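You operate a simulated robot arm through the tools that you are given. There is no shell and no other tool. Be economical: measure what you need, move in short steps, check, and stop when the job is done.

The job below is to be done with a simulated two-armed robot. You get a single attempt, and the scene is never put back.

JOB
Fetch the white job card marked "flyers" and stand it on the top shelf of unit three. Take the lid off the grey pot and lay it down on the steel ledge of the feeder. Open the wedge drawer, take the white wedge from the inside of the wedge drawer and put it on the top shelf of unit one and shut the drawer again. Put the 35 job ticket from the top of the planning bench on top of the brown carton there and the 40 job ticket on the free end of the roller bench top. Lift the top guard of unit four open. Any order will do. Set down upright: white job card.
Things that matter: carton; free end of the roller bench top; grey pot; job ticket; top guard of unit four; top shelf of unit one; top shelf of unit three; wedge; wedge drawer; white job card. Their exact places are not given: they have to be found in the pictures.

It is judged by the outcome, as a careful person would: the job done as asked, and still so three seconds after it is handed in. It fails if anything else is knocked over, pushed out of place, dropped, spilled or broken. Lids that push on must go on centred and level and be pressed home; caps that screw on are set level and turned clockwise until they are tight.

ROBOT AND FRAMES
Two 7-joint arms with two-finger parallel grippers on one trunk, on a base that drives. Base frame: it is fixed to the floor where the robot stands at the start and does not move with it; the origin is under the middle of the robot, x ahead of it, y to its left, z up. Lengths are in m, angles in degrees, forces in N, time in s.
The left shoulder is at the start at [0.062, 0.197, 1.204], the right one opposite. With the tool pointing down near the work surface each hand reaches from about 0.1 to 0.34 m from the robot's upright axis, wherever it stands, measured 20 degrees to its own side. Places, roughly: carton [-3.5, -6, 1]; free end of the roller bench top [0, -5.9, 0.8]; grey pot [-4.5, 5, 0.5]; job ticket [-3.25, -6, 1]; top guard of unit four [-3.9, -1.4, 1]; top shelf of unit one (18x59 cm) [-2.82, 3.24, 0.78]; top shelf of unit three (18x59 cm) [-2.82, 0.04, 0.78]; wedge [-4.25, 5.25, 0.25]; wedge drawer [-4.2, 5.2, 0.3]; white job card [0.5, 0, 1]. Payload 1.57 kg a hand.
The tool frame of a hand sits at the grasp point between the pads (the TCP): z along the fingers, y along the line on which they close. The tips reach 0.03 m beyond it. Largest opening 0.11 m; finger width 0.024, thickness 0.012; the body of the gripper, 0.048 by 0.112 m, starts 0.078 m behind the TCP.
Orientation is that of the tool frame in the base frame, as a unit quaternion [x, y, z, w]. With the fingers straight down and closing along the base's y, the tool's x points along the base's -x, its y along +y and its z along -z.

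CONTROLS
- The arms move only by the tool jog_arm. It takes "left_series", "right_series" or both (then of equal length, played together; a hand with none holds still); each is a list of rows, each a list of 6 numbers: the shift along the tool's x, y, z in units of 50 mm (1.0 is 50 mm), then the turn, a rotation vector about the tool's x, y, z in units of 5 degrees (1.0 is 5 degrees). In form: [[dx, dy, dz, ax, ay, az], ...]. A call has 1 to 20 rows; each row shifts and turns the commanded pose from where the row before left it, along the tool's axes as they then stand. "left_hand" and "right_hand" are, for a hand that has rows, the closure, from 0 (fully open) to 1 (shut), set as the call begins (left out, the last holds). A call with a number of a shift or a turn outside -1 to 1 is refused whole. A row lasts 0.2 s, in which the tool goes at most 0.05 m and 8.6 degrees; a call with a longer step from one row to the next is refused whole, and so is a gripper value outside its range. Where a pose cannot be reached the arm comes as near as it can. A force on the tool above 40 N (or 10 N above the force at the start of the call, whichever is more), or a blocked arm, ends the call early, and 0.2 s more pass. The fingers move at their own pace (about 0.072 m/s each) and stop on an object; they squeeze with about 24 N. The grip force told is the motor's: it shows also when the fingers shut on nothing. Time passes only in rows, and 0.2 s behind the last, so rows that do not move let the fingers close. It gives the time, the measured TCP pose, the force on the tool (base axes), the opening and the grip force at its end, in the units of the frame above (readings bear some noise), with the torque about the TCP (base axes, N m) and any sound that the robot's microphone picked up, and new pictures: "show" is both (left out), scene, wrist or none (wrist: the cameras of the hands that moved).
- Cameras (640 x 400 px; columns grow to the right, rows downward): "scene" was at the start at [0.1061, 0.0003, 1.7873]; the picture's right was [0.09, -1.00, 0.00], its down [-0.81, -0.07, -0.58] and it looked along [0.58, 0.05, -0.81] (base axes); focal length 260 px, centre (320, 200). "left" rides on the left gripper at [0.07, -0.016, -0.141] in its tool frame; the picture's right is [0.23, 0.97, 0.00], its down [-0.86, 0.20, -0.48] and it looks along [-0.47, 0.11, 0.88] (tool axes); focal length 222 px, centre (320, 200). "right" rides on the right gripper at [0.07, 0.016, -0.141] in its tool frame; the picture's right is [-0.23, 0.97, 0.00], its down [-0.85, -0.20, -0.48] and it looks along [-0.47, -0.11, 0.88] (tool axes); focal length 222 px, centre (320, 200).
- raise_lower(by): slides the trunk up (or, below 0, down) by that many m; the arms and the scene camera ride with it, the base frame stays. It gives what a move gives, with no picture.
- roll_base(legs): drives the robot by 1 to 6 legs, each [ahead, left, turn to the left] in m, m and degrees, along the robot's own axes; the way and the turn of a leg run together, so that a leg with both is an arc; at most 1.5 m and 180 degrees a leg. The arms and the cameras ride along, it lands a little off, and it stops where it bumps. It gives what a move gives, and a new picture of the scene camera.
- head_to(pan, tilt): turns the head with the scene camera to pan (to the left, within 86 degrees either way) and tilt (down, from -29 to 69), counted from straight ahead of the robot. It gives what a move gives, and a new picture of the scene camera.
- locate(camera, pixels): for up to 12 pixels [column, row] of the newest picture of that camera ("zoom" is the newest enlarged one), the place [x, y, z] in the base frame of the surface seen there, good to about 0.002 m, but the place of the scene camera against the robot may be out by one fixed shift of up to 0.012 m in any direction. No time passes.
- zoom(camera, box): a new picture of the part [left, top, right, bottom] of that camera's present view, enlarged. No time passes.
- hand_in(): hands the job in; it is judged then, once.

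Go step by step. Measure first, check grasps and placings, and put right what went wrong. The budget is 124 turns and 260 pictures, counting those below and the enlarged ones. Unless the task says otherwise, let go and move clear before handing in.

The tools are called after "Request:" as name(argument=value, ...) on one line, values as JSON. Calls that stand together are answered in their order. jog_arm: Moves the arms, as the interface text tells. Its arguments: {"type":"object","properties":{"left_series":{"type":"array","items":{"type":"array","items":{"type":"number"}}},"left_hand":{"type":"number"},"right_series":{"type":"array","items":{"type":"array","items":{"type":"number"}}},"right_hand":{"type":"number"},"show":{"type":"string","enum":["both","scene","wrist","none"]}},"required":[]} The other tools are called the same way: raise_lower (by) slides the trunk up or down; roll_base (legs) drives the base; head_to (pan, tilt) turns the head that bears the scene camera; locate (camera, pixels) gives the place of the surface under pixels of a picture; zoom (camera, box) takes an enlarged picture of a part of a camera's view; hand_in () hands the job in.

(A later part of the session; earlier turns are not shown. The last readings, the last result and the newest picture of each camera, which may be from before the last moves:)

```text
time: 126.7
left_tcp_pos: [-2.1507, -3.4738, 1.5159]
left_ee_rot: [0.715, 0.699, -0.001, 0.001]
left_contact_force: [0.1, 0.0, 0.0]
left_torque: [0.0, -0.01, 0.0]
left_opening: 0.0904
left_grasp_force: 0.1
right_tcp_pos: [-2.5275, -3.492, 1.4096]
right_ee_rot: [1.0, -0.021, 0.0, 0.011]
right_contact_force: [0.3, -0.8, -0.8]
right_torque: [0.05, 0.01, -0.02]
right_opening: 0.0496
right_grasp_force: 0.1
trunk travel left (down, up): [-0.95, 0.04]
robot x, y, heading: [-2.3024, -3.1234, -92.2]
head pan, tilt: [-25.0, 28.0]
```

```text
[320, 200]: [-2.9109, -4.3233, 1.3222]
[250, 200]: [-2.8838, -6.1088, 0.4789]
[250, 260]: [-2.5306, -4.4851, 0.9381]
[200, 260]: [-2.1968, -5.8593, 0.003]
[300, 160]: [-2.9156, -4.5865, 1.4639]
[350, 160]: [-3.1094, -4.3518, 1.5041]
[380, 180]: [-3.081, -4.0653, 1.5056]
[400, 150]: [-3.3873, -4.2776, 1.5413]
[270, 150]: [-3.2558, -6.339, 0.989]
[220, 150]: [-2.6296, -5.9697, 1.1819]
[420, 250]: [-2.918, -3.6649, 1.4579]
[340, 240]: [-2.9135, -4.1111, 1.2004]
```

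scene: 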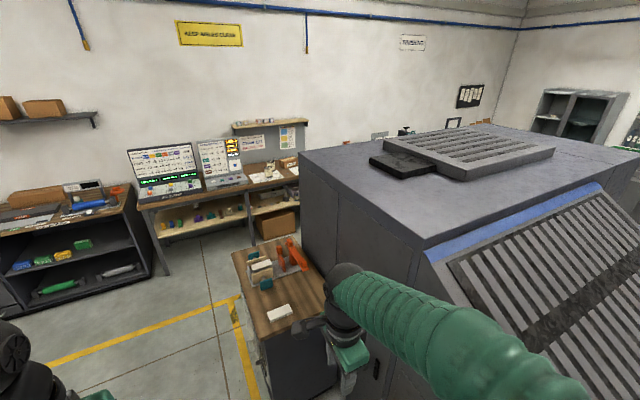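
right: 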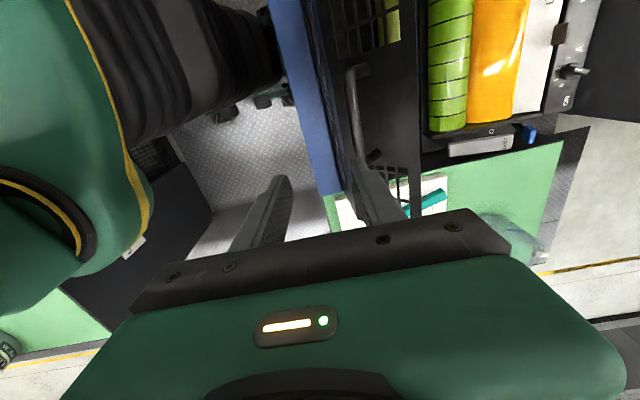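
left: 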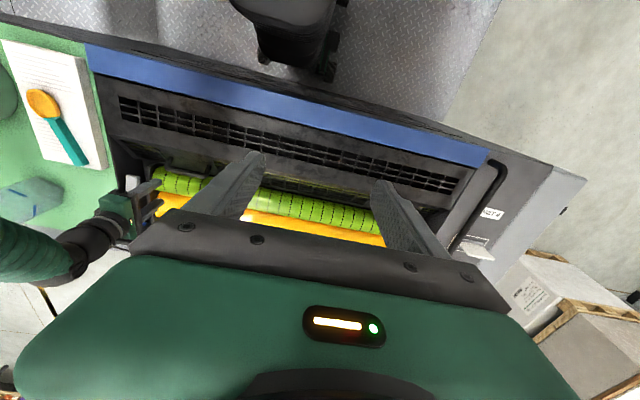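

The desk on my right spans about x -2.45 to -2.9, y -4.1 to -4.8. I'll shift left, drive past it to y≈-5.15, then look again.

Request:
roll_base(legs=[[0.45, 0.05, 2], [0.1, 0.25, 0], [1.45, 0, 0]])

Request:
head_to(pan=-50, tilt=28)

Request:
locate(camera="scene", pixels=[[200, 200], [250, 200], [300, 200], [350, 200], [400, 200], [300, 240], [350, 240], [400, 260], [450, 260], [450, 220], [250, 240], [500, 300]])

```text
time: 137.9
left_tcp_pos: [-1.8192, -5.4991, 1.5154]
left_ee_rot: [0.694, 0.72, -0.004, 0.0]
left_contact_force: [0.2, -0.3, 1.0]
left_torque: [-0.04, 0.06, 0.02]
left_opening: 0.0903
left_grasp_force: 0.1
right_tcp_pos: [-2.1952, -5.5411, 1.4117]
right_ee_rot: [1.0, 0.01, -0.003, 0.012]
right_contact_force: [1.0, 0.4, 0.1]
right_torque: [-0.04, 0.06, -0.01]
right_opening: 0.0497
right_grasp_force: 0.1
trunk travel left (down, up): [-0.95, 0.04]
robot x, y, heading: [-2.0047, -5.1636, -88.6]
head pan, tilt: [-25.0, 28.0]
```

scene: 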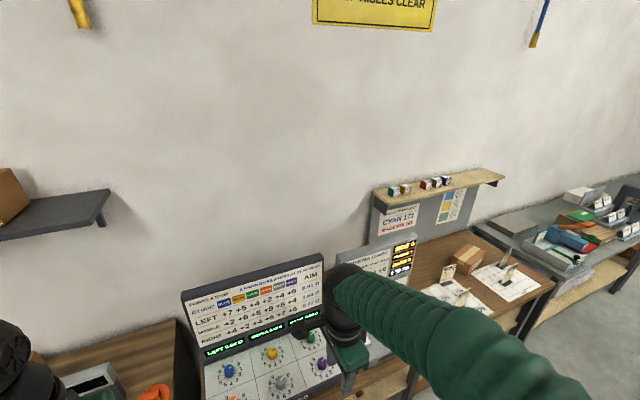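

```text
time: 138.8
left_tcp_pos: [-1.8225, -5.5011, 1.5151]
left_ee_rot: [0.694, 0.72, -0.002, 0.001]
left_contact_force: [0.3, 0.2, -0.1]
left_torque: [-0.05, 0.02, 0.01]
left_opening: 0.0899
left_grasp_force: 0.0
right_tcp_pos: [-2.1993, -5.5431, 1.4109]
right_ee_rot: [1.0, 0.01, -0.001, 0.012]
right_contact_force: [0.5, 0.4, 0.6]
right_torque: [-0.02, 0.03, -0.02]
right_opening: 0.0496
right_grasp_force: 0.2
trunk travel left (down, up): [-0.95, 0.04]
robot x, y, heading: [-2.007, -5.1625, -89.0]
head pan, tilt: [-50.0, 28.0]
```

scene: 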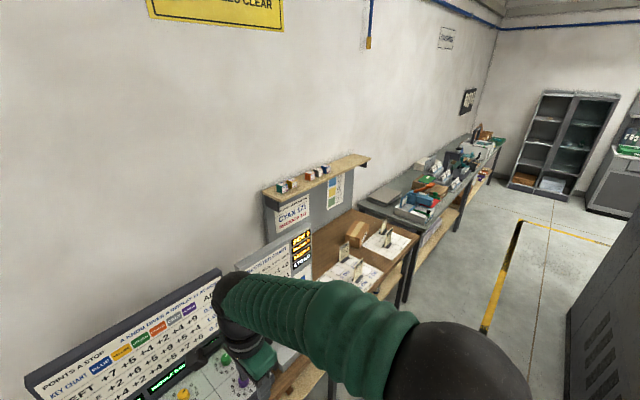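

```text
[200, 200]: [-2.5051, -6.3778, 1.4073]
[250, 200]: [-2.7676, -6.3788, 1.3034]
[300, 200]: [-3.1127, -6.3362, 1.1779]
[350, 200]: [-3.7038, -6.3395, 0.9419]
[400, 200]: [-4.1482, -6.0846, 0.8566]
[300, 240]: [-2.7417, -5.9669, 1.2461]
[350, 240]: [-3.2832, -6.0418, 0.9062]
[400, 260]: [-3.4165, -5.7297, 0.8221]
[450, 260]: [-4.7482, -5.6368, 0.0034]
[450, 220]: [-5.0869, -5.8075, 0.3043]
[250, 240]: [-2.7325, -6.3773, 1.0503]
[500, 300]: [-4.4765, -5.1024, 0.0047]
```

Request:
roll_base(legs=[[0.09, -0.55, -1], [0, -0.65, 0]])

Request:
head_to(pan=0, tilt=45)

```text
time: 145.3
left_tcp_pos: [-3.0398, -5.6082, 1.5162]
left_ee_rot: [0.695, 0.719, -0.002, 0.0]
left_contact_force: [-0.9, 0.5, -0.1]
left_torque: [0.02, 0.02, 0.03]
left_opening: 0.0901
left_grasp_force: 0.0
right_tcp_pos: [-3.4144, -5.6486, 1.4106]
right_ee_rot: [1.0, 0.009, -0.001, 0.012]
right_contact_force: [0.3, 0.0, -0.8]
right_torque: [0.0, 0.04, 0.02]
right_opening: 0.0495
right_grasp_force: 0.1
trunk travel left (down, up): [-0.95, 0.04]
robot x, y, heading: [-3.2192, -5.2671, -89.3]
head pan, tilt: [-50.0, 28.0]
```

scene: 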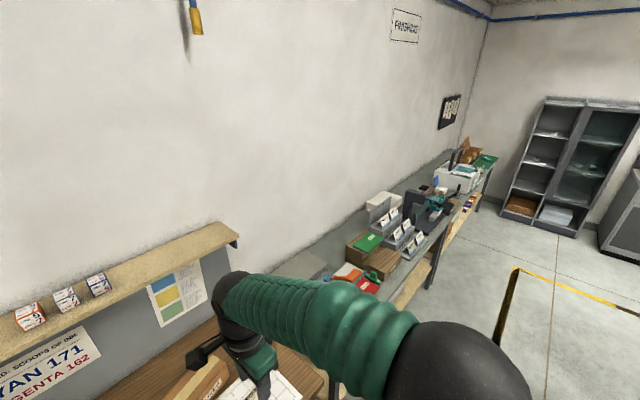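

```text
time: 146.5
left_tcp_pos: [-3.0451, -5.6071, 1.5146]
left_ee_rot: [0.696, 0.719, -0.001, 0.002]
left_contact_force: [0.6, -0.9, 0.1]
left_torque: [0.01, 0.03, 0.01]
left_opening: 0.0901
left_grasp_force: 0.0
right_tcp_pos: [-3.418, -5.6485, 1.4097]
right_ee_rot: [1.0, 0.008, 0.0, 0.013]
right_contact_force: [-0.1, -0.2, -0.4]
right_torque: [0.04, -0.04, -0.03]
right_opening: 0.0494
right_grasp_force: 0.1
trunk travel left (down, up): [-0.95, 0.04]
robot x, y, heading: [-3.2193, -5.2659, -88.9]
head pan, tilt: [0.0, 45.0]
```

scene: 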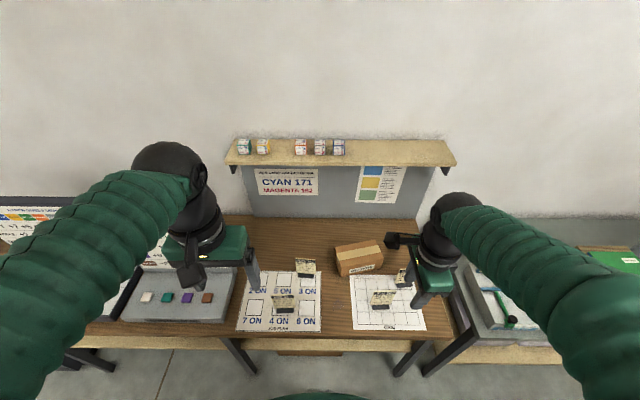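

Request:
zoom(camera="scene", box=[230, 235, 430, 340])

Request:
locate(camera="zoom", pixels=[[245, 90], [165, 210], [480, 200], [545, 130], [340, 50], [400, 30], [470, 50], [410, 100], [235, 125], [170, 240], [485, 230], [450, 280]])

Request:
zoom(camera="right", box=[0, 0, 640, 400])

```text
3.20 times, centred on (330, 288) of scene
```

zoom: 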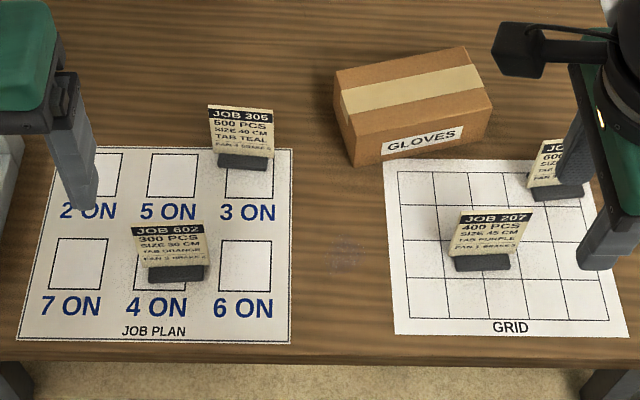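

```text
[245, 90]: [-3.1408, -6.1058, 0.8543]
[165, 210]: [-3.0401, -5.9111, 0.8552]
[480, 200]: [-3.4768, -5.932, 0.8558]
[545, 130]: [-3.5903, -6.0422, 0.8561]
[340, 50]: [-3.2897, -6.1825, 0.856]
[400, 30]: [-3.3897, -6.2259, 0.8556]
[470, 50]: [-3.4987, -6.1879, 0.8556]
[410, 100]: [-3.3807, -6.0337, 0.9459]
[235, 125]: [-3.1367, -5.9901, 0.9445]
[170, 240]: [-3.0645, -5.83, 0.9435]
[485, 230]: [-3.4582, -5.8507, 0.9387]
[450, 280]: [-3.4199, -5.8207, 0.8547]
```

```text
1.00 times, centred on (320, 200) of right (not enlarged: the box is as wide or as high as the picture)
```

zoom: 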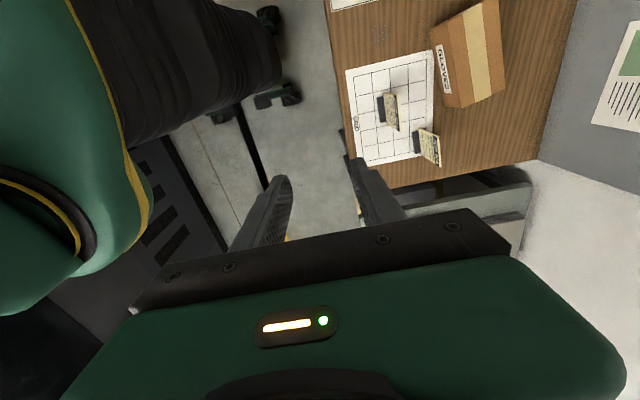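

Four tickets stand there; the numbers in question look like the SIZE line. I'll zoom in on each.

Request:
zoom(camera="scene", box=[290, 252, 322, 292])

Request:
zoom(camera="scene", box=[268, 300, 300, 320])

Request:
zoom(camera="scene", box=[366, 296, 398, 316])

Request:
zoom(camera="scene", box=[388, 272, 420, 292])

```text
10.00 times, centred on (306, 272) of scene
```

zoom: 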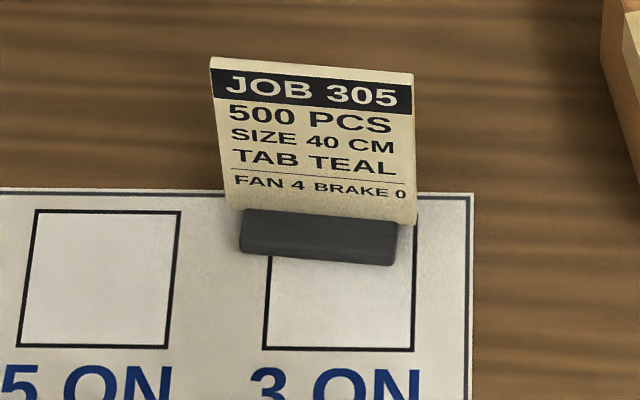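

```text
16.00 times, centred on (284, 310) of scene
```

zoom: 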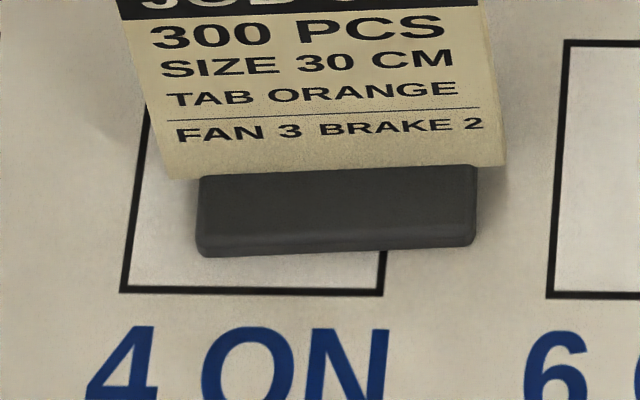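

```text
16.00 times, centred on (382, 306) of scene
```

zoom: 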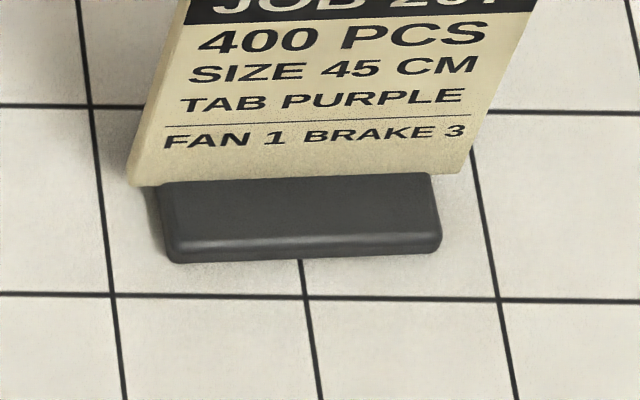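

```text
16.00 times, centred on (404, 282) of scene
```

zoom: 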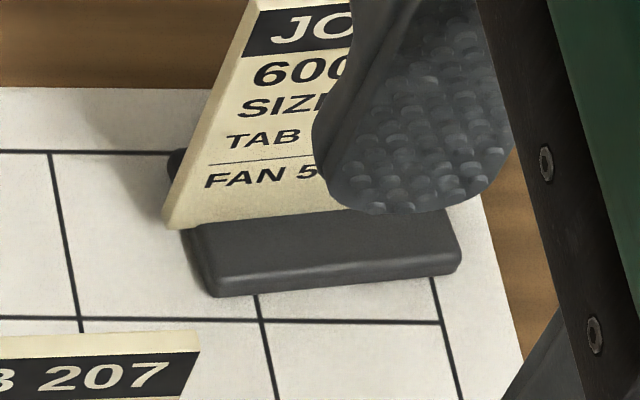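

Sizes read: JOB 305 = 40 CM, 602 = 30, 207 = 45; the fourth (600 PCS) is hidden by the finger and should be 35. I'll lower the trunk and shift the right hand to uncover and read it.

Request:
raise_lower(by=-0.25)

Request:
jog_arm(right_series=[[0.8, 0, 0, 0, 0, 0], [0.8, 0, 0, 0, 0, 0], [0, 0, 0, 0, 0, 0]], left_series=[[0, 0, 0, 0, 0, -1], [0, 0, 0, 0, 0, -1], [0, 0, 0, 0, 0, -1]], show="both")

Request:
zoom(camera="scene", box=[340, 250, 460, 330])

```text
time: 149.1
left_tcp_pos: [-3.0437, -5.6067, 1.2658]
left_ee_rot: [0.696, 0.718, -0.001, 0.002]
left_contact_force: [-0.1, -0.8, -0.2]
left_torque: [0.01, -0.01, 0.01]
left_opening: 0.0899
left_grasp_force: 0.0
right_tcp_pos: [-3.4185, -5.6478, 1.1597]
right_ee_rot: [1.0, 0.008, 0.0, 0.012]
right_contact_force: [0.0, 0.8, 0.4]
right_torque: [0.03, 0.03, 0.0]
right_opening: 0.0497
right_grasp_force: 0.1
trunk travel left (down, up): [-0.7, 0.29]
robot x, y, heading: [-3.2172, -5.2667, -89.4]
head pan, tilt: [0.0, 45.0]
```

```text
time: 149.9
left_tcp_pos: [-3.0435, -5.6053, 1.2652]
left_ee_rot: [0.595, 0.804, -0.002, 0.001]
left_contact_force: [0.7, 0.6, 0.3]
left_torque: [0.01, -0.01, 0.0]
left_opening: 0.09
left_grasp_force: 0.0
right_tcp_pos: [-3.3359, -5.647, 1.16]
right_ee_rot: [1.0, 0.007, 0.0, 0.012]
right_contact_force: [-0.1, -0.3, 0.8]
right_torque: [-0.01, -0.02, -0.02]
right_opening: 0.0496
right_grasp_force: 0.1
trunk travel left (down, up): [-0.7, 0.29]
robot x, y, heading: [-3.2194, -5.2664, -89.0]
head pan, tilt: [0.0, 45.0]
```

scene: 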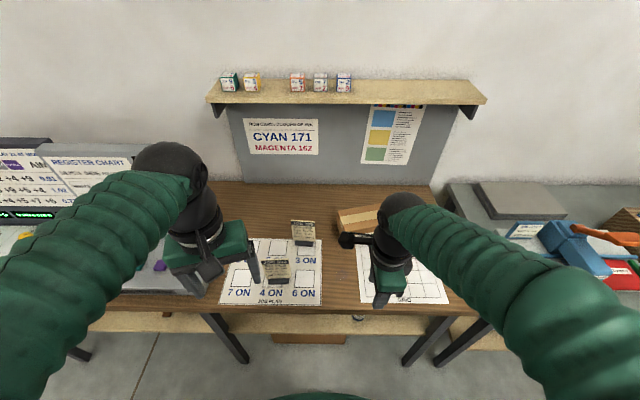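
right: 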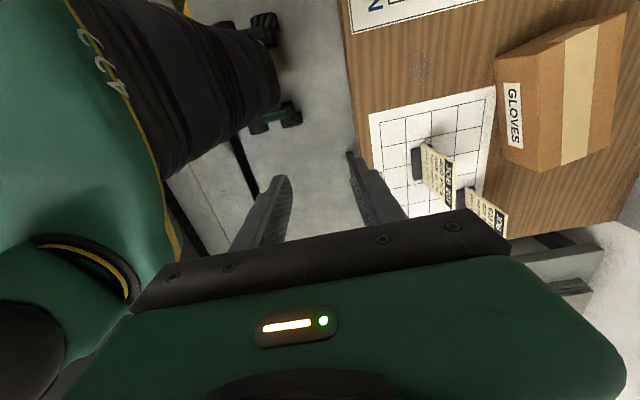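
left: 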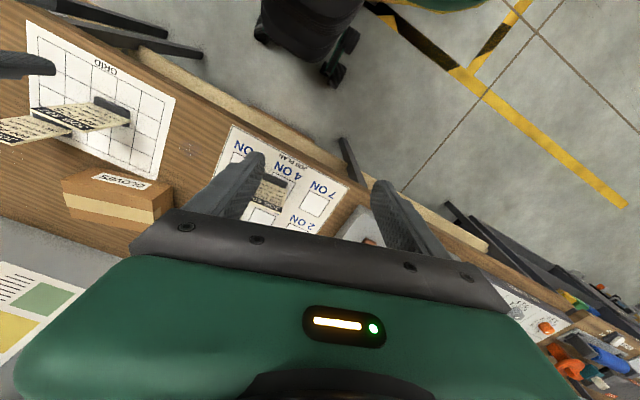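

```text
5.00 times, centred on (400, 290) of scene
```

zoom: 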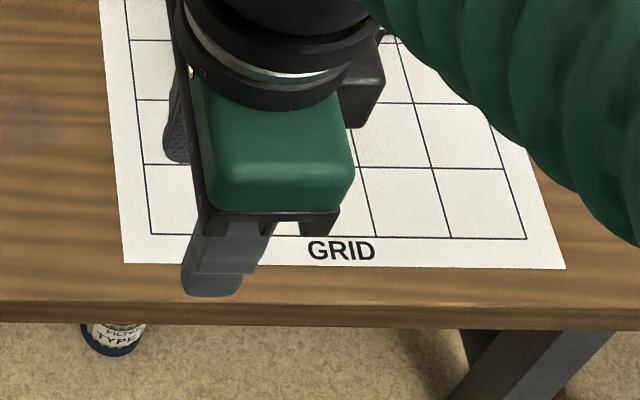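

Request:
zoom(camera="right", box=[400, 130, 520, 245])

Request:
locate(camera="zoom", pixels=[[245, 210], [255, 255], [310, 310], [345, 315], [240, 90], [290, 120], [125, 95], [200, 180], [330, 290], [260, 225], [370, 290], [205, 90]])

Request:
locate(camera="right", pixels=[[500, 65], [508, 165], [585, 175], [620, 20], [555, 110], [520, 120]])

```text
3.48 times, centred on (460, 188) of right
```

zoom: 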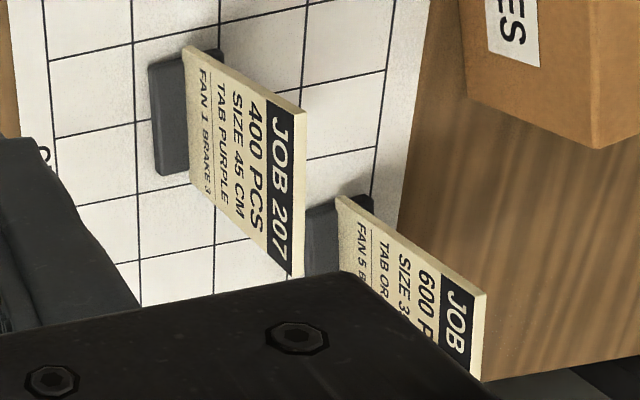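

```text
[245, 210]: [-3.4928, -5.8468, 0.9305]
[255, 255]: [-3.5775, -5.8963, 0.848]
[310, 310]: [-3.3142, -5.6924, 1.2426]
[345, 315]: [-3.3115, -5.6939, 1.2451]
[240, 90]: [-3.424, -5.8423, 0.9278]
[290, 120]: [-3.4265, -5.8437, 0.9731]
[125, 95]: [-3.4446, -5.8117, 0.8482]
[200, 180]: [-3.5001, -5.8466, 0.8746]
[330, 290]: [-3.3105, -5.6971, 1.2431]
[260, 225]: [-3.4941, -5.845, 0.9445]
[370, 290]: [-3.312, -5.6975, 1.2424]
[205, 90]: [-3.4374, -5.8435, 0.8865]
```

```text
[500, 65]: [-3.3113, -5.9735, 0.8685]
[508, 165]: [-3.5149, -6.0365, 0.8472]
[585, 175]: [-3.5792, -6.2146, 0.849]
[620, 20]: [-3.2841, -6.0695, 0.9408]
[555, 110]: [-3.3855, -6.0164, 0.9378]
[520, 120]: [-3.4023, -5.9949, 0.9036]
```

The fourth ticket reads "600 P…, SIZE 3…" so it should be 35. I'll shift the base right and ahead, bring the right hand over it, and confirm.

Request:
roll_base(legs=[[0.08, -0.2, 0]])

Request:
jog_arm(right_series=[[-0.4, 0.8, 0, 0, 0, 0], [-0.4, 0.8, 0, 0, 0, 0], [0, 0.9, 0, 0, 0, 0], [0, 0.9, 0, 0, 0, 0], [0, 0, 0, 0, 0, 0]], left_series=[[0, 0, 0, 0, 0, 1], [0, 0, 0, 0, 0, 1], [0, 0, 0, 0, 0, 1], [0, 0, 0, 0, 0, 0], [0, 0, 0, 0, 0, 0]], show="both")

```text
time: 151.5
left_tcp_pos: [-3.2411, -5.688, 1.2634]
left_ee_rot: [0.596, 0.803, -0.003, 0.001]
left_contact_force: [0.2, 0.2, 0.0]
left_torque: [0.03, 0.02, 0.03]
left_opening: 0.0901
left_grasp_force: 0.1
right_tcp_pos: [-3.5341, -5.7281, 1.1611]
right_ee_rot: [1.0, 0.007, -0.002, 0.013]
right_contact_force: [0.1, 0.0, -0.4]
right_torque: [-0.01, 0.03, 0.0]
right_opening: 0.0494
right_grasp_force: 0.1
trunk travel left (down, up): [-0.7, 0.29]
robot x, y, heading: [-3.417, -5.3477, -89.2]
head pan, tilt: [0.0, 45.0]
```

scene: 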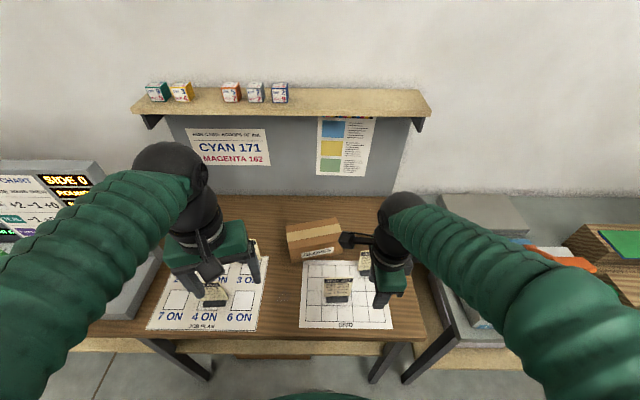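

```text
time: 152.7
left_tcp_pos: [-3.246, -5.6874, 1.2659]
left_ee_rot: [0.696, 0.718, -0.001, 0.002]
left_contact_force: [0.2, 0.1, -0.3]
left_torque: [0.02, -0.01, 0.0]
left_opening: 0.0902
left_grasp_force: 0.0
right_tcp_pos: [-3.578, -5.8978, 1.1624]
right_ee_rot: [1.0, 0.007, 0.0, 0.012]
right_contact_force: [-0.5, -0.4, -0.1]
right_torque: [-0.03, 0.03, -0.02]
right_opening: 0.0495
right_grasp_force: 0.1
trunk travel left (down, up): [-0.7, 0.29]
robot x, y, heading: [-3.4215, -5.3498, -88.8]
head pan, tilt: [0.0, 45.0]
```

scene: 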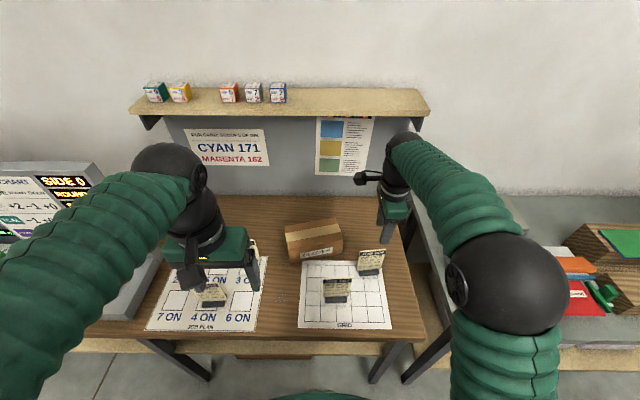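
right: 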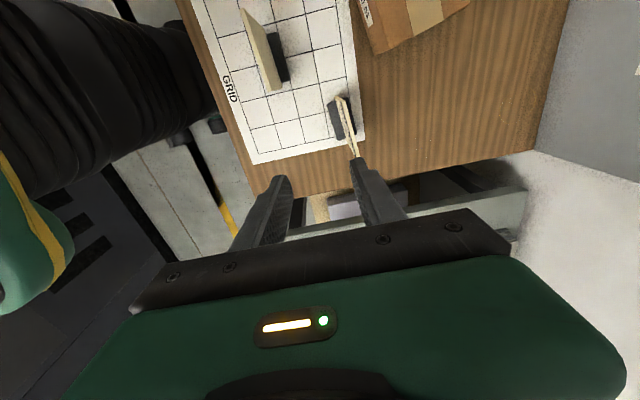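
left: 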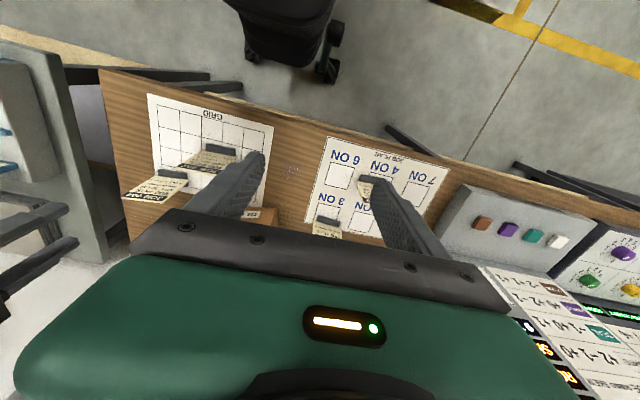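

Request:
zoom(camera="scene", box=[352, 244, 392, 280])

Request:
locate(camera="right", pixels=[[338, 98], [345, 115], [352, 138], [356, 152], [332, 105], [345, 136], [340, 100], [350, 143]])

Request:
zoom(camera="left", box=[300, 130, 400, 250])

```text
11.11 times, centred on (372, 262) of scene
```

zoom: 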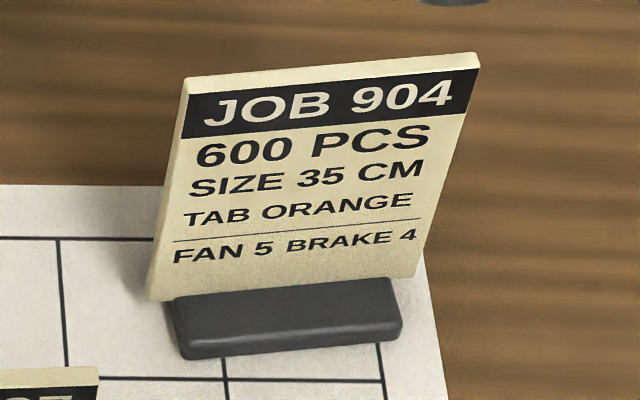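

```text
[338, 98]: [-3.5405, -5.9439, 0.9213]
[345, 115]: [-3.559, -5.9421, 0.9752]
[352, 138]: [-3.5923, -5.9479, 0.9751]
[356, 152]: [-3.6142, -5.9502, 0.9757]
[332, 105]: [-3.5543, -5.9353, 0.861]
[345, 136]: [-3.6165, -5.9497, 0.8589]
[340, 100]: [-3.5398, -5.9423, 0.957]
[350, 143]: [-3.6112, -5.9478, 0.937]
```

```text
3.33 times, centred on (350, 190) of left
```

zoom: 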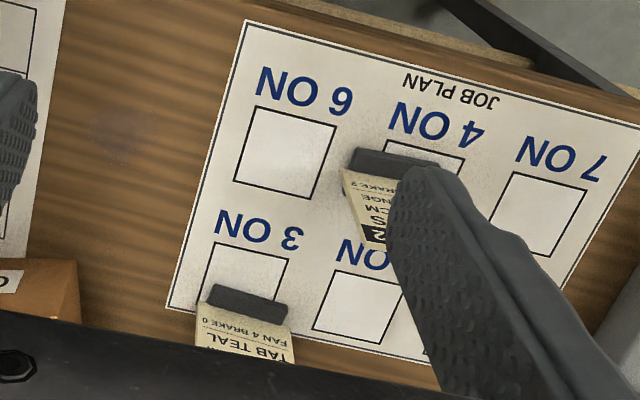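

Confirmed: JOB 904 is SIZE 35. Its card spans x -3.54 to -3.616, y≈-5.9465, top z 0.975. I'll align the right fingers with it, descend, and pinch.

Request:
jog_arm(right_series=[[0, 0.48, 0, 0, 0, -0.4], [0, 0.48, 0, 0, 0, -0.4], [0, 0, 0.9, 0, 0, 0], [0, 0, 0.9, 0, 0, 0], [0, 0, 0.9, 0, 0, 0], [0, 0, 0.9, 0, 0, 0], [0, 0, 0, 0, 0, 0]], show="wrist")

Request:
locate(camera="right", pixels=[[300, 80], [305, 110], [310, 140], [315, 170], [320, 120]])

```text
time: 154.3
left_tcp_pos: [-3.2463, -5.689, 1.2654]
left_ee_rot: [0.696, 0.718, -0.001, 0.002]
left_contact_force: [0.4, -0.2, 0.0]
left_torque: [-0.01, 0.03, 0.02]
left_opening: 0.0899
left_grasp_force: 0.0
right_tcp_pos: [-3.5745, -5.9512, 0.9868]
right_ee_rot: [0.999, 0.043, -0.001, 0.013]
right_contact_force: [-0.5, 0.6, -0.1]
right_torque: [-0.04, -0.02, 0.0]
right_opening: 0.0497
right_grasp_force: 0.1
trunk travel left (down, up): [-0.7, 0.29]
robot x, y, heading: [-3.4182, -5.3525, -89.4]
head pan, tilt: [0.0, 45.0]
```

right: 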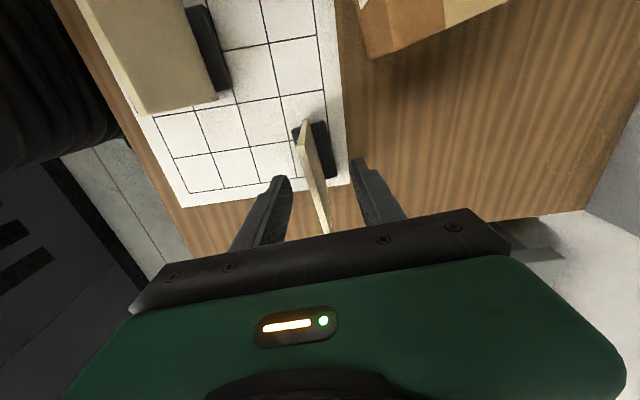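

```text
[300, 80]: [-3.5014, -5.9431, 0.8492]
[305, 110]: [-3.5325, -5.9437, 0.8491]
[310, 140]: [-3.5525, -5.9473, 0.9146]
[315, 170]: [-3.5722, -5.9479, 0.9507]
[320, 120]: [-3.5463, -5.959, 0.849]
```

Request:
jog_arm(right_series=[[0, 0, 0.4, 0, 0, 0], [0, 0, 0.4, 0, 0, 0], [0, 0, 0, 0, 0, 0]], show="none")

Request:
jog_arm(right_series=[[0, 0, 0, 0, 0, 0], [0, 0, 0, 0, 0, 0], [0, 0, 0, 0, 0, 0], [0, 0, 0, 0, 0, 0]], right_hand=1, show="none")

Request:
jog_arm(right_series=[[0, 0, -0.5, 0, 0, 0], [0, 0, -0.8, 0, 0, 0], [0, 0, -0.8, 0, 0, 0], [0, 0, -0.8, 0, 0, 0], [0, 0, 0, 0, 0, 0]], show="both")

```text
time: 155.1
left_tcp_pos: [-3.2464, -5.6881, 1.2651]
left_ee_rot: [0.696, 0.718, -0.001, 0.002]
left_contact_force: [0.0, 0.2, 0.0]
left_torque: [0.0, -0.02, 0.02]
left_opening: 0.0901
left_grasp_force: 0.1
right_tcp_pos: [-3.574, -5.9507, 0.9465]
right_ee_rot: [0.999, 0.043, -0.001, 0.012]
right_contact_force: [-0.5, -0.1, 0.2]
right_torque: [-0.02, -0.01, 0.0]
right_opening: 0.0494
right_grasp_force: 0.2
trunk travel left (down, up): [-0.7, 0.29]
robot x, y, heading: [-3.4172, -5.3494, -89.2]
head pan, tilt: [0.0, 45.0]
```

```text
time: 156.1
left_tcp_pos: [-3.2463, -5.6892, 1.2645]
left_ee_rot: [0.696, 0.718, -0.001, 0.002]
left_contact_force: [0.8, 0.2, 0.6]
left_torque: [-0.02, 0.01, 0.03]
left_opening: 0.0901
left_grasp_force: 0.0
right_tcp_pos: [-3.5746, -5.9529, 0.9472]
right_ee_rot: [0.999, 0.043, 0.0, 0.012]
right_contact_force: [-0.3, -0.1, 0.7]
right_torque: [0.06, -0.01, -0.05]
right_opening: 0.0056
right_grasp_force: 24.1
trunk travel left (down, up): [-0.7, 0.29]
robot x, y, heading: [-3.4165, -5.3482, -89.2]
head pan, tilt: [0.0, 45.0]
```

```text
time: 157.3
left_tcp_pos: [-3.2462, -5.6894, 1.2655]
left_ee_rot: [0.696, 0.718, -0.001, 0.002]
left_contact_force: [0.1, -0.8, -0.3]
left_torque: [0.04, 0.02, 0.01]
left_opening: 0.0902
left_grasp_force: 0.1
right_tcp_pos: [-3.5743, -5.9509, 1.0923]
right_ee_rot: [0.999, 0.043, 0.0, 0.013]
right_contact_force: [0.2, 0.1, -1.2]
right_torque: [0.0, -0.04, -0.04]
right_opening: 0.0055
right_grasp_force: 23.3
trunk travel left (down, up): [-0.7, 0.29]
robot x, y, heading: [-3.4196, -5.351, -89.4]
head pan, tilt: [0.0, 45.0]
```

scene: 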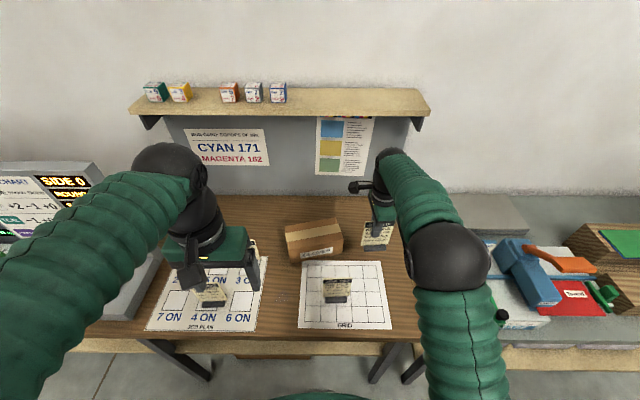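
right: 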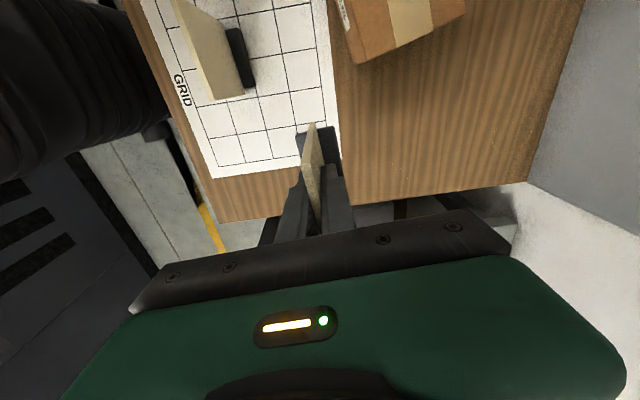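

The 35 ticket is lifted with its base (bottom ≈0.099 below TCP). Now I'll measure the carton's top.

Request:
zoom(camera="scene", box=[275, 205, 355, 270])

Request:
locate(camera="zoom", pixels=[[95, 155], [465, 108], [130, 248], [525, 195], [325, 170], [200, 220], [450, 140], [120, 240], [510, 190], [105, 160], [455, 115], [330, 350]])

Request:
locate(camera="right", pixels=[[360, 55], [455, 5], [400, 20], [345, 30], [420, 40], [358, 62]])

```text
6.15 times, centred on (315, 238) of scene
```

zoom: 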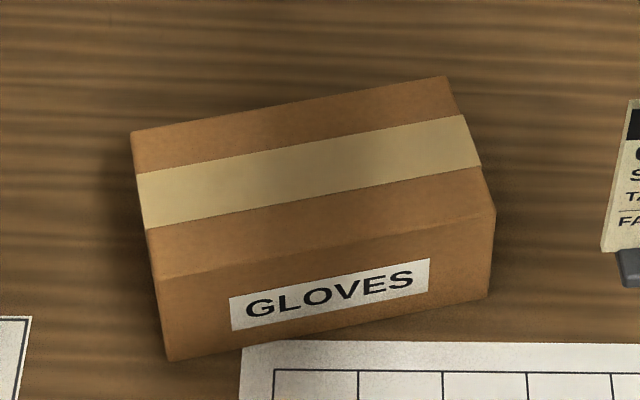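

```text
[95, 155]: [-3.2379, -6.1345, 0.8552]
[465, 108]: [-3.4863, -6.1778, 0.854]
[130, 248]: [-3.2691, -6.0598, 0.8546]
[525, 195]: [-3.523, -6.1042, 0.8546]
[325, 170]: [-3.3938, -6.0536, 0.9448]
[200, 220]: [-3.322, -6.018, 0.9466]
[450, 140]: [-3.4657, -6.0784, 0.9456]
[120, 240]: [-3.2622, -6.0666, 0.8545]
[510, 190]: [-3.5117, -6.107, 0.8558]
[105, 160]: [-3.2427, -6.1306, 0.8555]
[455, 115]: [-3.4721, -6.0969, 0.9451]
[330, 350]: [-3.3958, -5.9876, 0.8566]
```

```text
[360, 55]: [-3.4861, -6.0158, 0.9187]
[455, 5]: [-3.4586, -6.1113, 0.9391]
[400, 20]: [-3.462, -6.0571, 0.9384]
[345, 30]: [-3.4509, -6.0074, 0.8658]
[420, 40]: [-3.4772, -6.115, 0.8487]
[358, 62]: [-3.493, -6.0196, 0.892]
```

Carton top centre ≈(-3.377, -6.055), z 0.939. I'll check the wall shelf's clearance, then shift the base slightly left/ahead so the reach is easy.

Request:
locate(camera="scene", pixels=[[300, 112], [380, 112], [300, 100], [150, 118], [250, 335], [300, 342]])

Request:
roll_base(legs=[[0.05, 0.12, 0]])

```text
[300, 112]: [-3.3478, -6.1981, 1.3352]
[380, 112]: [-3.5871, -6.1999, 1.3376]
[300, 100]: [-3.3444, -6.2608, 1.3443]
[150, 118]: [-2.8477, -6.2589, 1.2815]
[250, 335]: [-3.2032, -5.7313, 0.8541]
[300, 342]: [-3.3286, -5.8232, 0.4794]
```

```text
time: 158.6
left_tcp_pos: [-3.153, -5.7371, 1.2684]
left_ee_rot: [0.697, 0.717, 0.006, 0.009]
left_contact_force: [-1.3, -0.8, -0.7]
left_torque: [0.03, -0.13, -0.05]
left_opening: 0.0899
left_grasp_force: 0.0
right_tcp_pos: [-3.4795, -5.9996, 1.0885]
right_ee_rot: [0.999, 0.041, 0.009, 0.013]
right_contact_force: [-2.9, 0.5, -0.6]
right_torque: [0.0, -0.22, 0.0]
right_opening: 0.0057
right_grasp_force: 24.1
trunk travel left (down, up): [-0.7, 0.29]
robot x, y, heading: [-3.3012, -5.3975, -89.2]
head pan, tilt: [0.0, 45.0]
```

scene: 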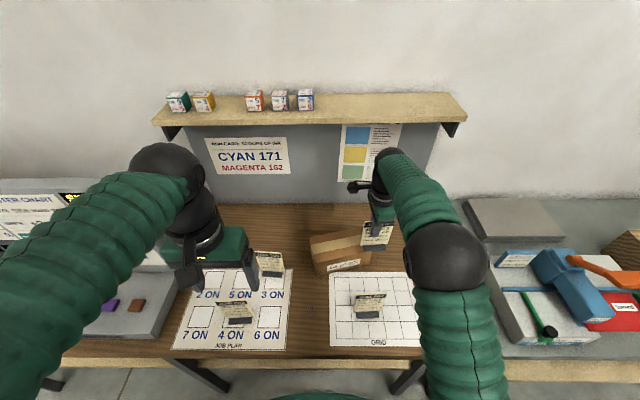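

Request:
jog_arm(right_series=[[0.63, 0.39, 0, 0, 0, 0], [0.63, 0.39, 0, 0, 0, 0], [0.63, 0.39, 0, 0, 0, 0], [0, 0, 0.4, 0, 0, 0], [0, 0, 0, 0, 0, 0]], show="both")

```text
time: 159.8
left_tcp_pos: [-3.114, -5.7355, 1.2644]
left_ee_rot: [0.695, 0.719, -0.006, -0.002]
left_contact_force: [0.7, -0.6, -0.6]
left_torque: [-0.01, 0.08, -0.02]
left_opening: 0.0901
left_grasp_force: 0.1
right_tcp_pos: [-3.3457, -6.0491, 1.0747]
right_ee_rot: [0.999, 0.041, -0.006, 0.012]
right_contact_force: [1.2, 0.6, -1.8]
right_torque: [-0.02, 0.1, -0.03]
right_opening: 0.0055
right_grasp_force: 22.8
trunk travel left (down, up): [-0.7, 0.29]
robot x, y, heading: [-3.3, -5.3987, -89.1]
head pan, tilt: [0.0, 45.0]
```

scene: 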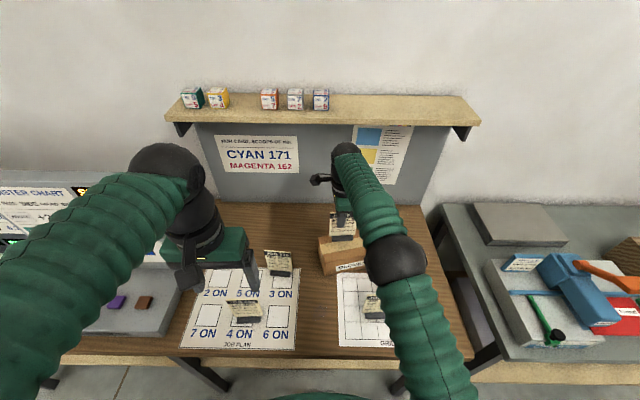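
right: 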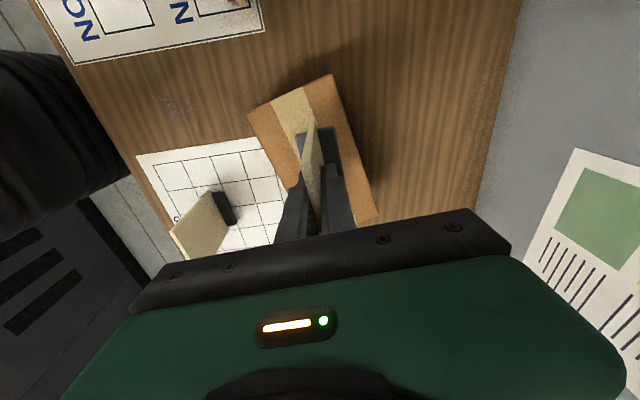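

Request:
locate(camera="right", pixels=[[252, 113], [328, 80], [285, 110], [368, 215], [345, 120], [295, 180], [350, 160], [270, 150], [330, 140], [305, 140]])

```text
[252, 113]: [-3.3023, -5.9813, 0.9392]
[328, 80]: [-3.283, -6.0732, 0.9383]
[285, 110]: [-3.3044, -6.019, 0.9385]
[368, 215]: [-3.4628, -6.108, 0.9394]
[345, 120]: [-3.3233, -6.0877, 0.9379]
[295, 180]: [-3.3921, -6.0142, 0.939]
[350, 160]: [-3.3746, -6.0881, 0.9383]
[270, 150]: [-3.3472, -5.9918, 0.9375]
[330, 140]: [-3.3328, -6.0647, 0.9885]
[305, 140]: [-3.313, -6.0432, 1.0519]
```

Carton centre ≈(-3.38, -6.043). I'll correct the position and yaw, then lower to just above the top.

Request:
jog_arm(right_series=[[-0.62, -0.25, 0, 0, 0, -1], [0, 0, 0.3, 0, 0, 0], [0, 0, 0.25, 0, 0, 0], [0, 0, 0, 0, 0, 0]], show="wrist")

Request:
jog_arm(right_series=[[0, 0, 0.1, 0, 0, 0], [0, 0, 0.08, 0, 0, 0], [0, 0, 0, 0, 0, 0]], show="scene")

```text
time: 160.8
left_tcp_pos: [-3.1262, -5.7359, 1.2645]
left_ee_rot: [0.696, 0.718, -0.004, 0.001]
left_contact_force: [0.1, 0.1, 0.3]
left_torque: [-0.02, 0.01, -0.02]
left_opening: 0.0902
left_grasp_force: 0.0
right_tcp_pos: [-3.3888, -6.0403, 1.0451]
right_ee_rot: [0.996, 0.084, -0.004, 0.013]
right_contact_force: [-0.2, 0.2, -0.5]
right_torque: [-0.03, -0.03, -0.01]
right_opening: 0.0057
right_grasp_force: 24.2
trunk travel left (down, up): [-0.7, 0.29]
robot x, y, heading: [-3.3015, -5.3988, -89.6]
head pan, tilt: [0.0, 45.0]
```

right: 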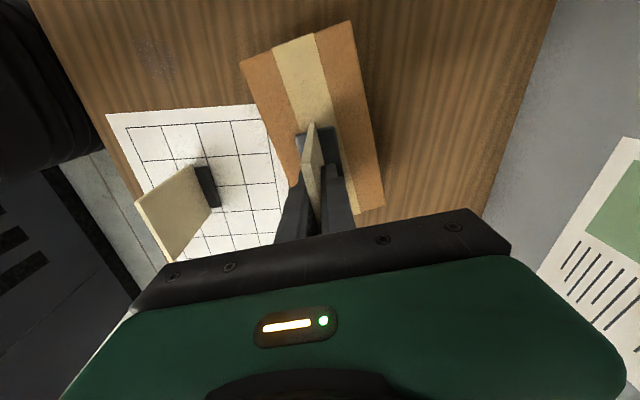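

```text
time: 161.6
left_tcp_pos: [-3.1243, -5.7355, 1.265]
left_ee_rot: [0.697, 0.717, -0.003, 0.001]
left_contact_force: [-0.2, 0.3, -0.2]
left_torque: [0.05, 0.01, 0.0]
left_opening: 0.0904
left_grasp_force: 0.1
right_tcp_pos: [-3.3874, -6.039, 1.0375]
right_ee_rot: [0.996, 0.085, -0.004, 0.013]
right_contact_force: [2.8, 1.3, 3.8]
right_torque: [0.19, -0.28, -0.05]
right_opening: 0.0056
right_grasp_force: 23.8
trunk travel left (down, up): [-0.7, 0.29]
robot x, y, heading: [-3.3028, -5.3973, -89.3]
head pan, tilt: [0.0, 45.0]
```

scene: 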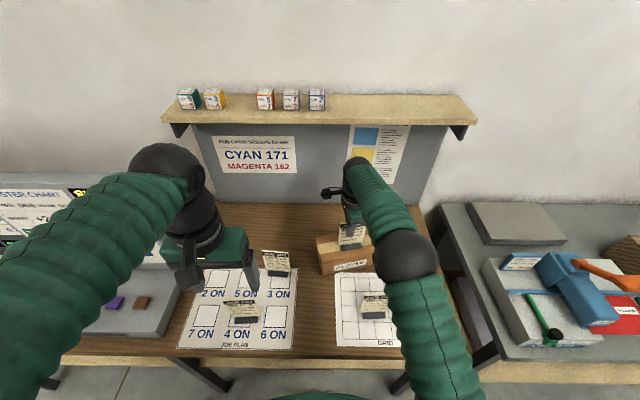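

Light contact (≈4 N). I'll release gently and lift straight up.

Request:
jog_arm(right_series=[[0, 0, 0.02, 0, 0, 0], [0, 0, 0, 0, 0, 0], [0, 0, 0, 0, 0, 0]], right_hand=0.65, show="none")

Request:
jog_arm(right_series=[[0, 0, -0.5, 0, 0, 0], [0, 0, -0.9, 0, 0, 0], [0, 0, -0.9, 0, 0, 0], [0, 0, -0.5, 0, 0, 0], [0, -0.9, 0, 0, 0, 0], [0, -0.9, 0, 0, 0, 0], [0, -0.9, 0, 0, 0, 0], [0, -0.9, 0, 0, 0, 0], [-0.5, -0.8, 0, 0, 0, 0], [-0.5, -0.8, 0, 0, 0, 0], [0, 0, 0, 0, 0, 0]], show="both")

```text
time: 162.4
left_tcp_pos: [-3.1258, -5.7356, 1.2646]
left_ee_rot: [0.697, 0.717, -0.002, 0.002]
left_contact_force: [-0.3, -0.3, 0.1]
left_torque: [0.01, 0.03, -0.03]
left_opening: 0.0901
left_grasp_force: 0.2
right_tcp_pos: [-3.3897, -6.0414, 1.0351]
right_ee_rot: [0.996, 0.085, -0.003, 0.013]
right_contact_force: [0.9, -0.1, -0.4]
right_torque: [-0.02, -0.01, 0.0]
right_opening: 0.0386
right_grasp_force: 0.1
trunk travel left (down, up): [-0.7, 0.29]
robot x, y, heading: [-3.3035, -5.3957, -88.9]
head pan, tilt: [0.0, 45.0]
```

```text
time: 164.8
left_tcp_pos: [-3.1286, -5.7374, 1.2646]
left_ee_rot: [0.696, 0.718, -0.001, 0.001]
left_contact_force: [-0.2, 0.7, 0.2]
left_torque: [-0.02, 0.03, -0.05]
left_opening: 0.0903
left_grasp_force: 0.1
right_tcp_pos: [-3.4832, -5.7871, 1.1685]
right_ee_rot: [0.996, 0.085, -0.003, 0.013]
right_contact_force: [0.3, 0.2, -0.5]
right_torque: [0.04, 0.01, 0.0]
right_opening: 0.0382
right_grasp_force: 0.1
trunk travel left (down, up): [-0.7, 0.29]
robot x, y, heading: [-3.3003, -5.3973, -89.3]
head pan, tilt: [0.0, 45.0]
```

scene: 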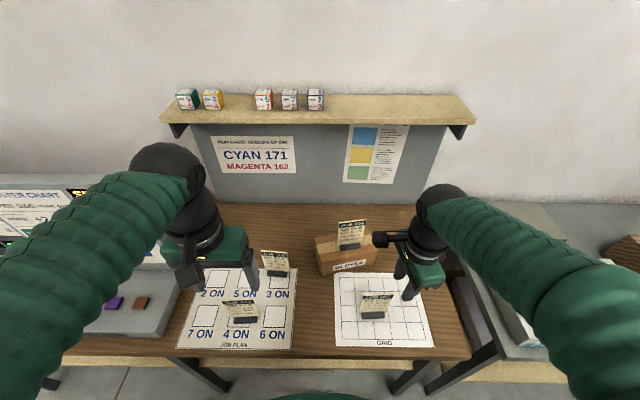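
right: 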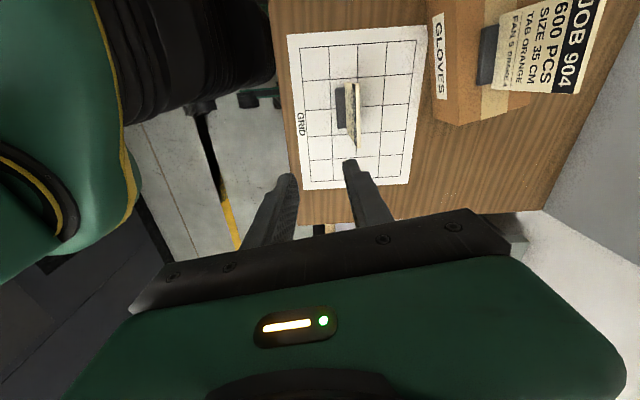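

The 35 ticket stands on the carton. Next is the 40 ticket (JOB 305) with the left hand: I'll turn it 90° to pinch the card's faces.

Request:
jog_arm(left_series=[[-0.8, 0, 0, 0, 0, 0], [0, 0, 0, 0, 0, -1], [0, 0, 0, 0, 0, -1], [0, 0, 0, 0, 0, -1], [0, 0, 0, 0, 0, -1], [0, 0, 0, 0, 0, -1], [0, 0, 0, 0, 0, -1], [0, 0, 0, 0, 0, -1], [0, 0, 0, 0, 0, -1], [0, 0, 0, 0, 0, -1], [0, 0, 0, 0, 0, -1], [0, 0, 0, 0, 0, -1], [0, 0, 0, 0, 0, -1], [0, 0, 0, 0, 0, -1], [0, 0, 0, 0, 0, -1], [0, 0, 0, 0, 0, -1], [0, 0, 0, 0, 0, -1], [0, 0, 0, 0, 0, -1], [0, 0, 0, 0, 0, 0]], left_hand=0.55, show="both")

```text
time: 168.8
left_tcp_pos: [-3.1263, -5.7761, 1.2633]
left_ee_rot: [0.027, 1.0, -0.003, 0.0]
left_contact_force: [0.3, 0.1, 0.4]
left_torque: [0.0, 0.01, 0.01]
left_opening: 0.0497
left_grasp_force: 0.1
right_tcp_pos: [-3.4826, -5.7868, 1.1692]
right_ee_rot: [0.996, 0.084, -0.003, 0.012]
right_contact_force: [0.7, 1.3, 0.3]
right_torque: [-0.02, -0.03, -0.02]
right_opening: 0.0383
right_grasp_force: 0.0
trunk travel left (down, up): [-0.7, 0.29]
robot x, y, heading: [-3.3042, -5.3973, -89.2]
head pan, tilt: [0.0, 45.0]
```

scene: 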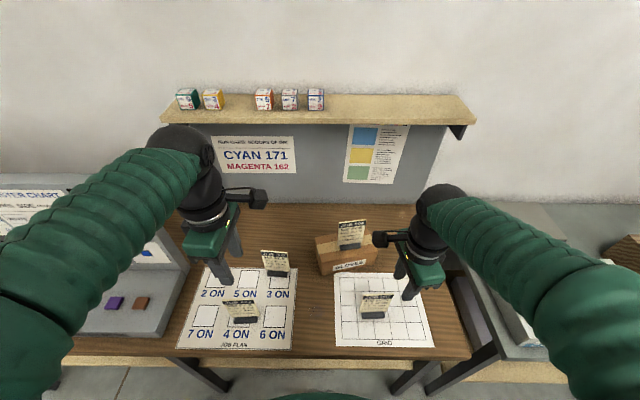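
left: 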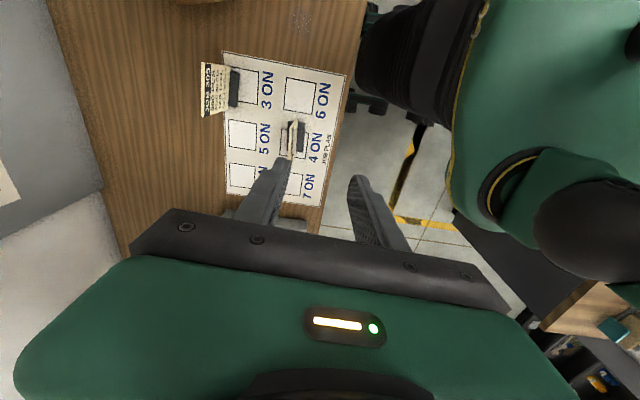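

Request:
zoom(camera="left", box=[180, 50, 280, 130])

Request:
locate(camera="zoom", pixels=[[140, 80], [200, 90], [290, 80], [300, 280], [150, 300], [230, 180], [305, 180], [340, 130], [340, 250], [280, 90], [280, 290]])

```text
5.00 times, centred on (230, 90) of left
```

zoom: 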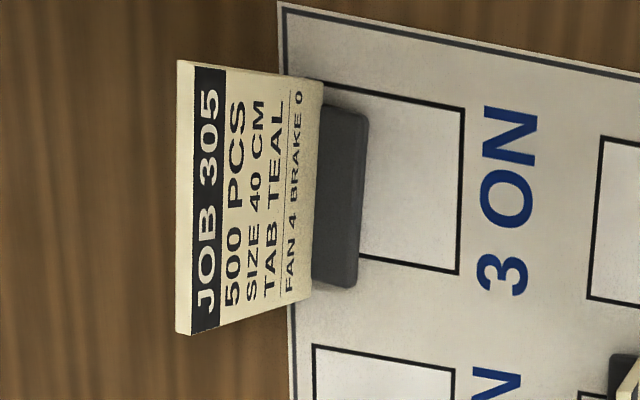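

```text
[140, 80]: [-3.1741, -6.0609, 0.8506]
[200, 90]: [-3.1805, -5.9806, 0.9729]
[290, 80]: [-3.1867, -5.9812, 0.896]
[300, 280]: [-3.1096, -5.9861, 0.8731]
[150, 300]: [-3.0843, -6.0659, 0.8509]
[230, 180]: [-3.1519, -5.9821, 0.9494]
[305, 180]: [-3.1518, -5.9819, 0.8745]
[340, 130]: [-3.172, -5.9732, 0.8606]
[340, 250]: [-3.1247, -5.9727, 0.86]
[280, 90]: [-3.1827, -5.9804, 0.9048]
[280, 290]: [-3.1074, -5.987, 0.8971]
```

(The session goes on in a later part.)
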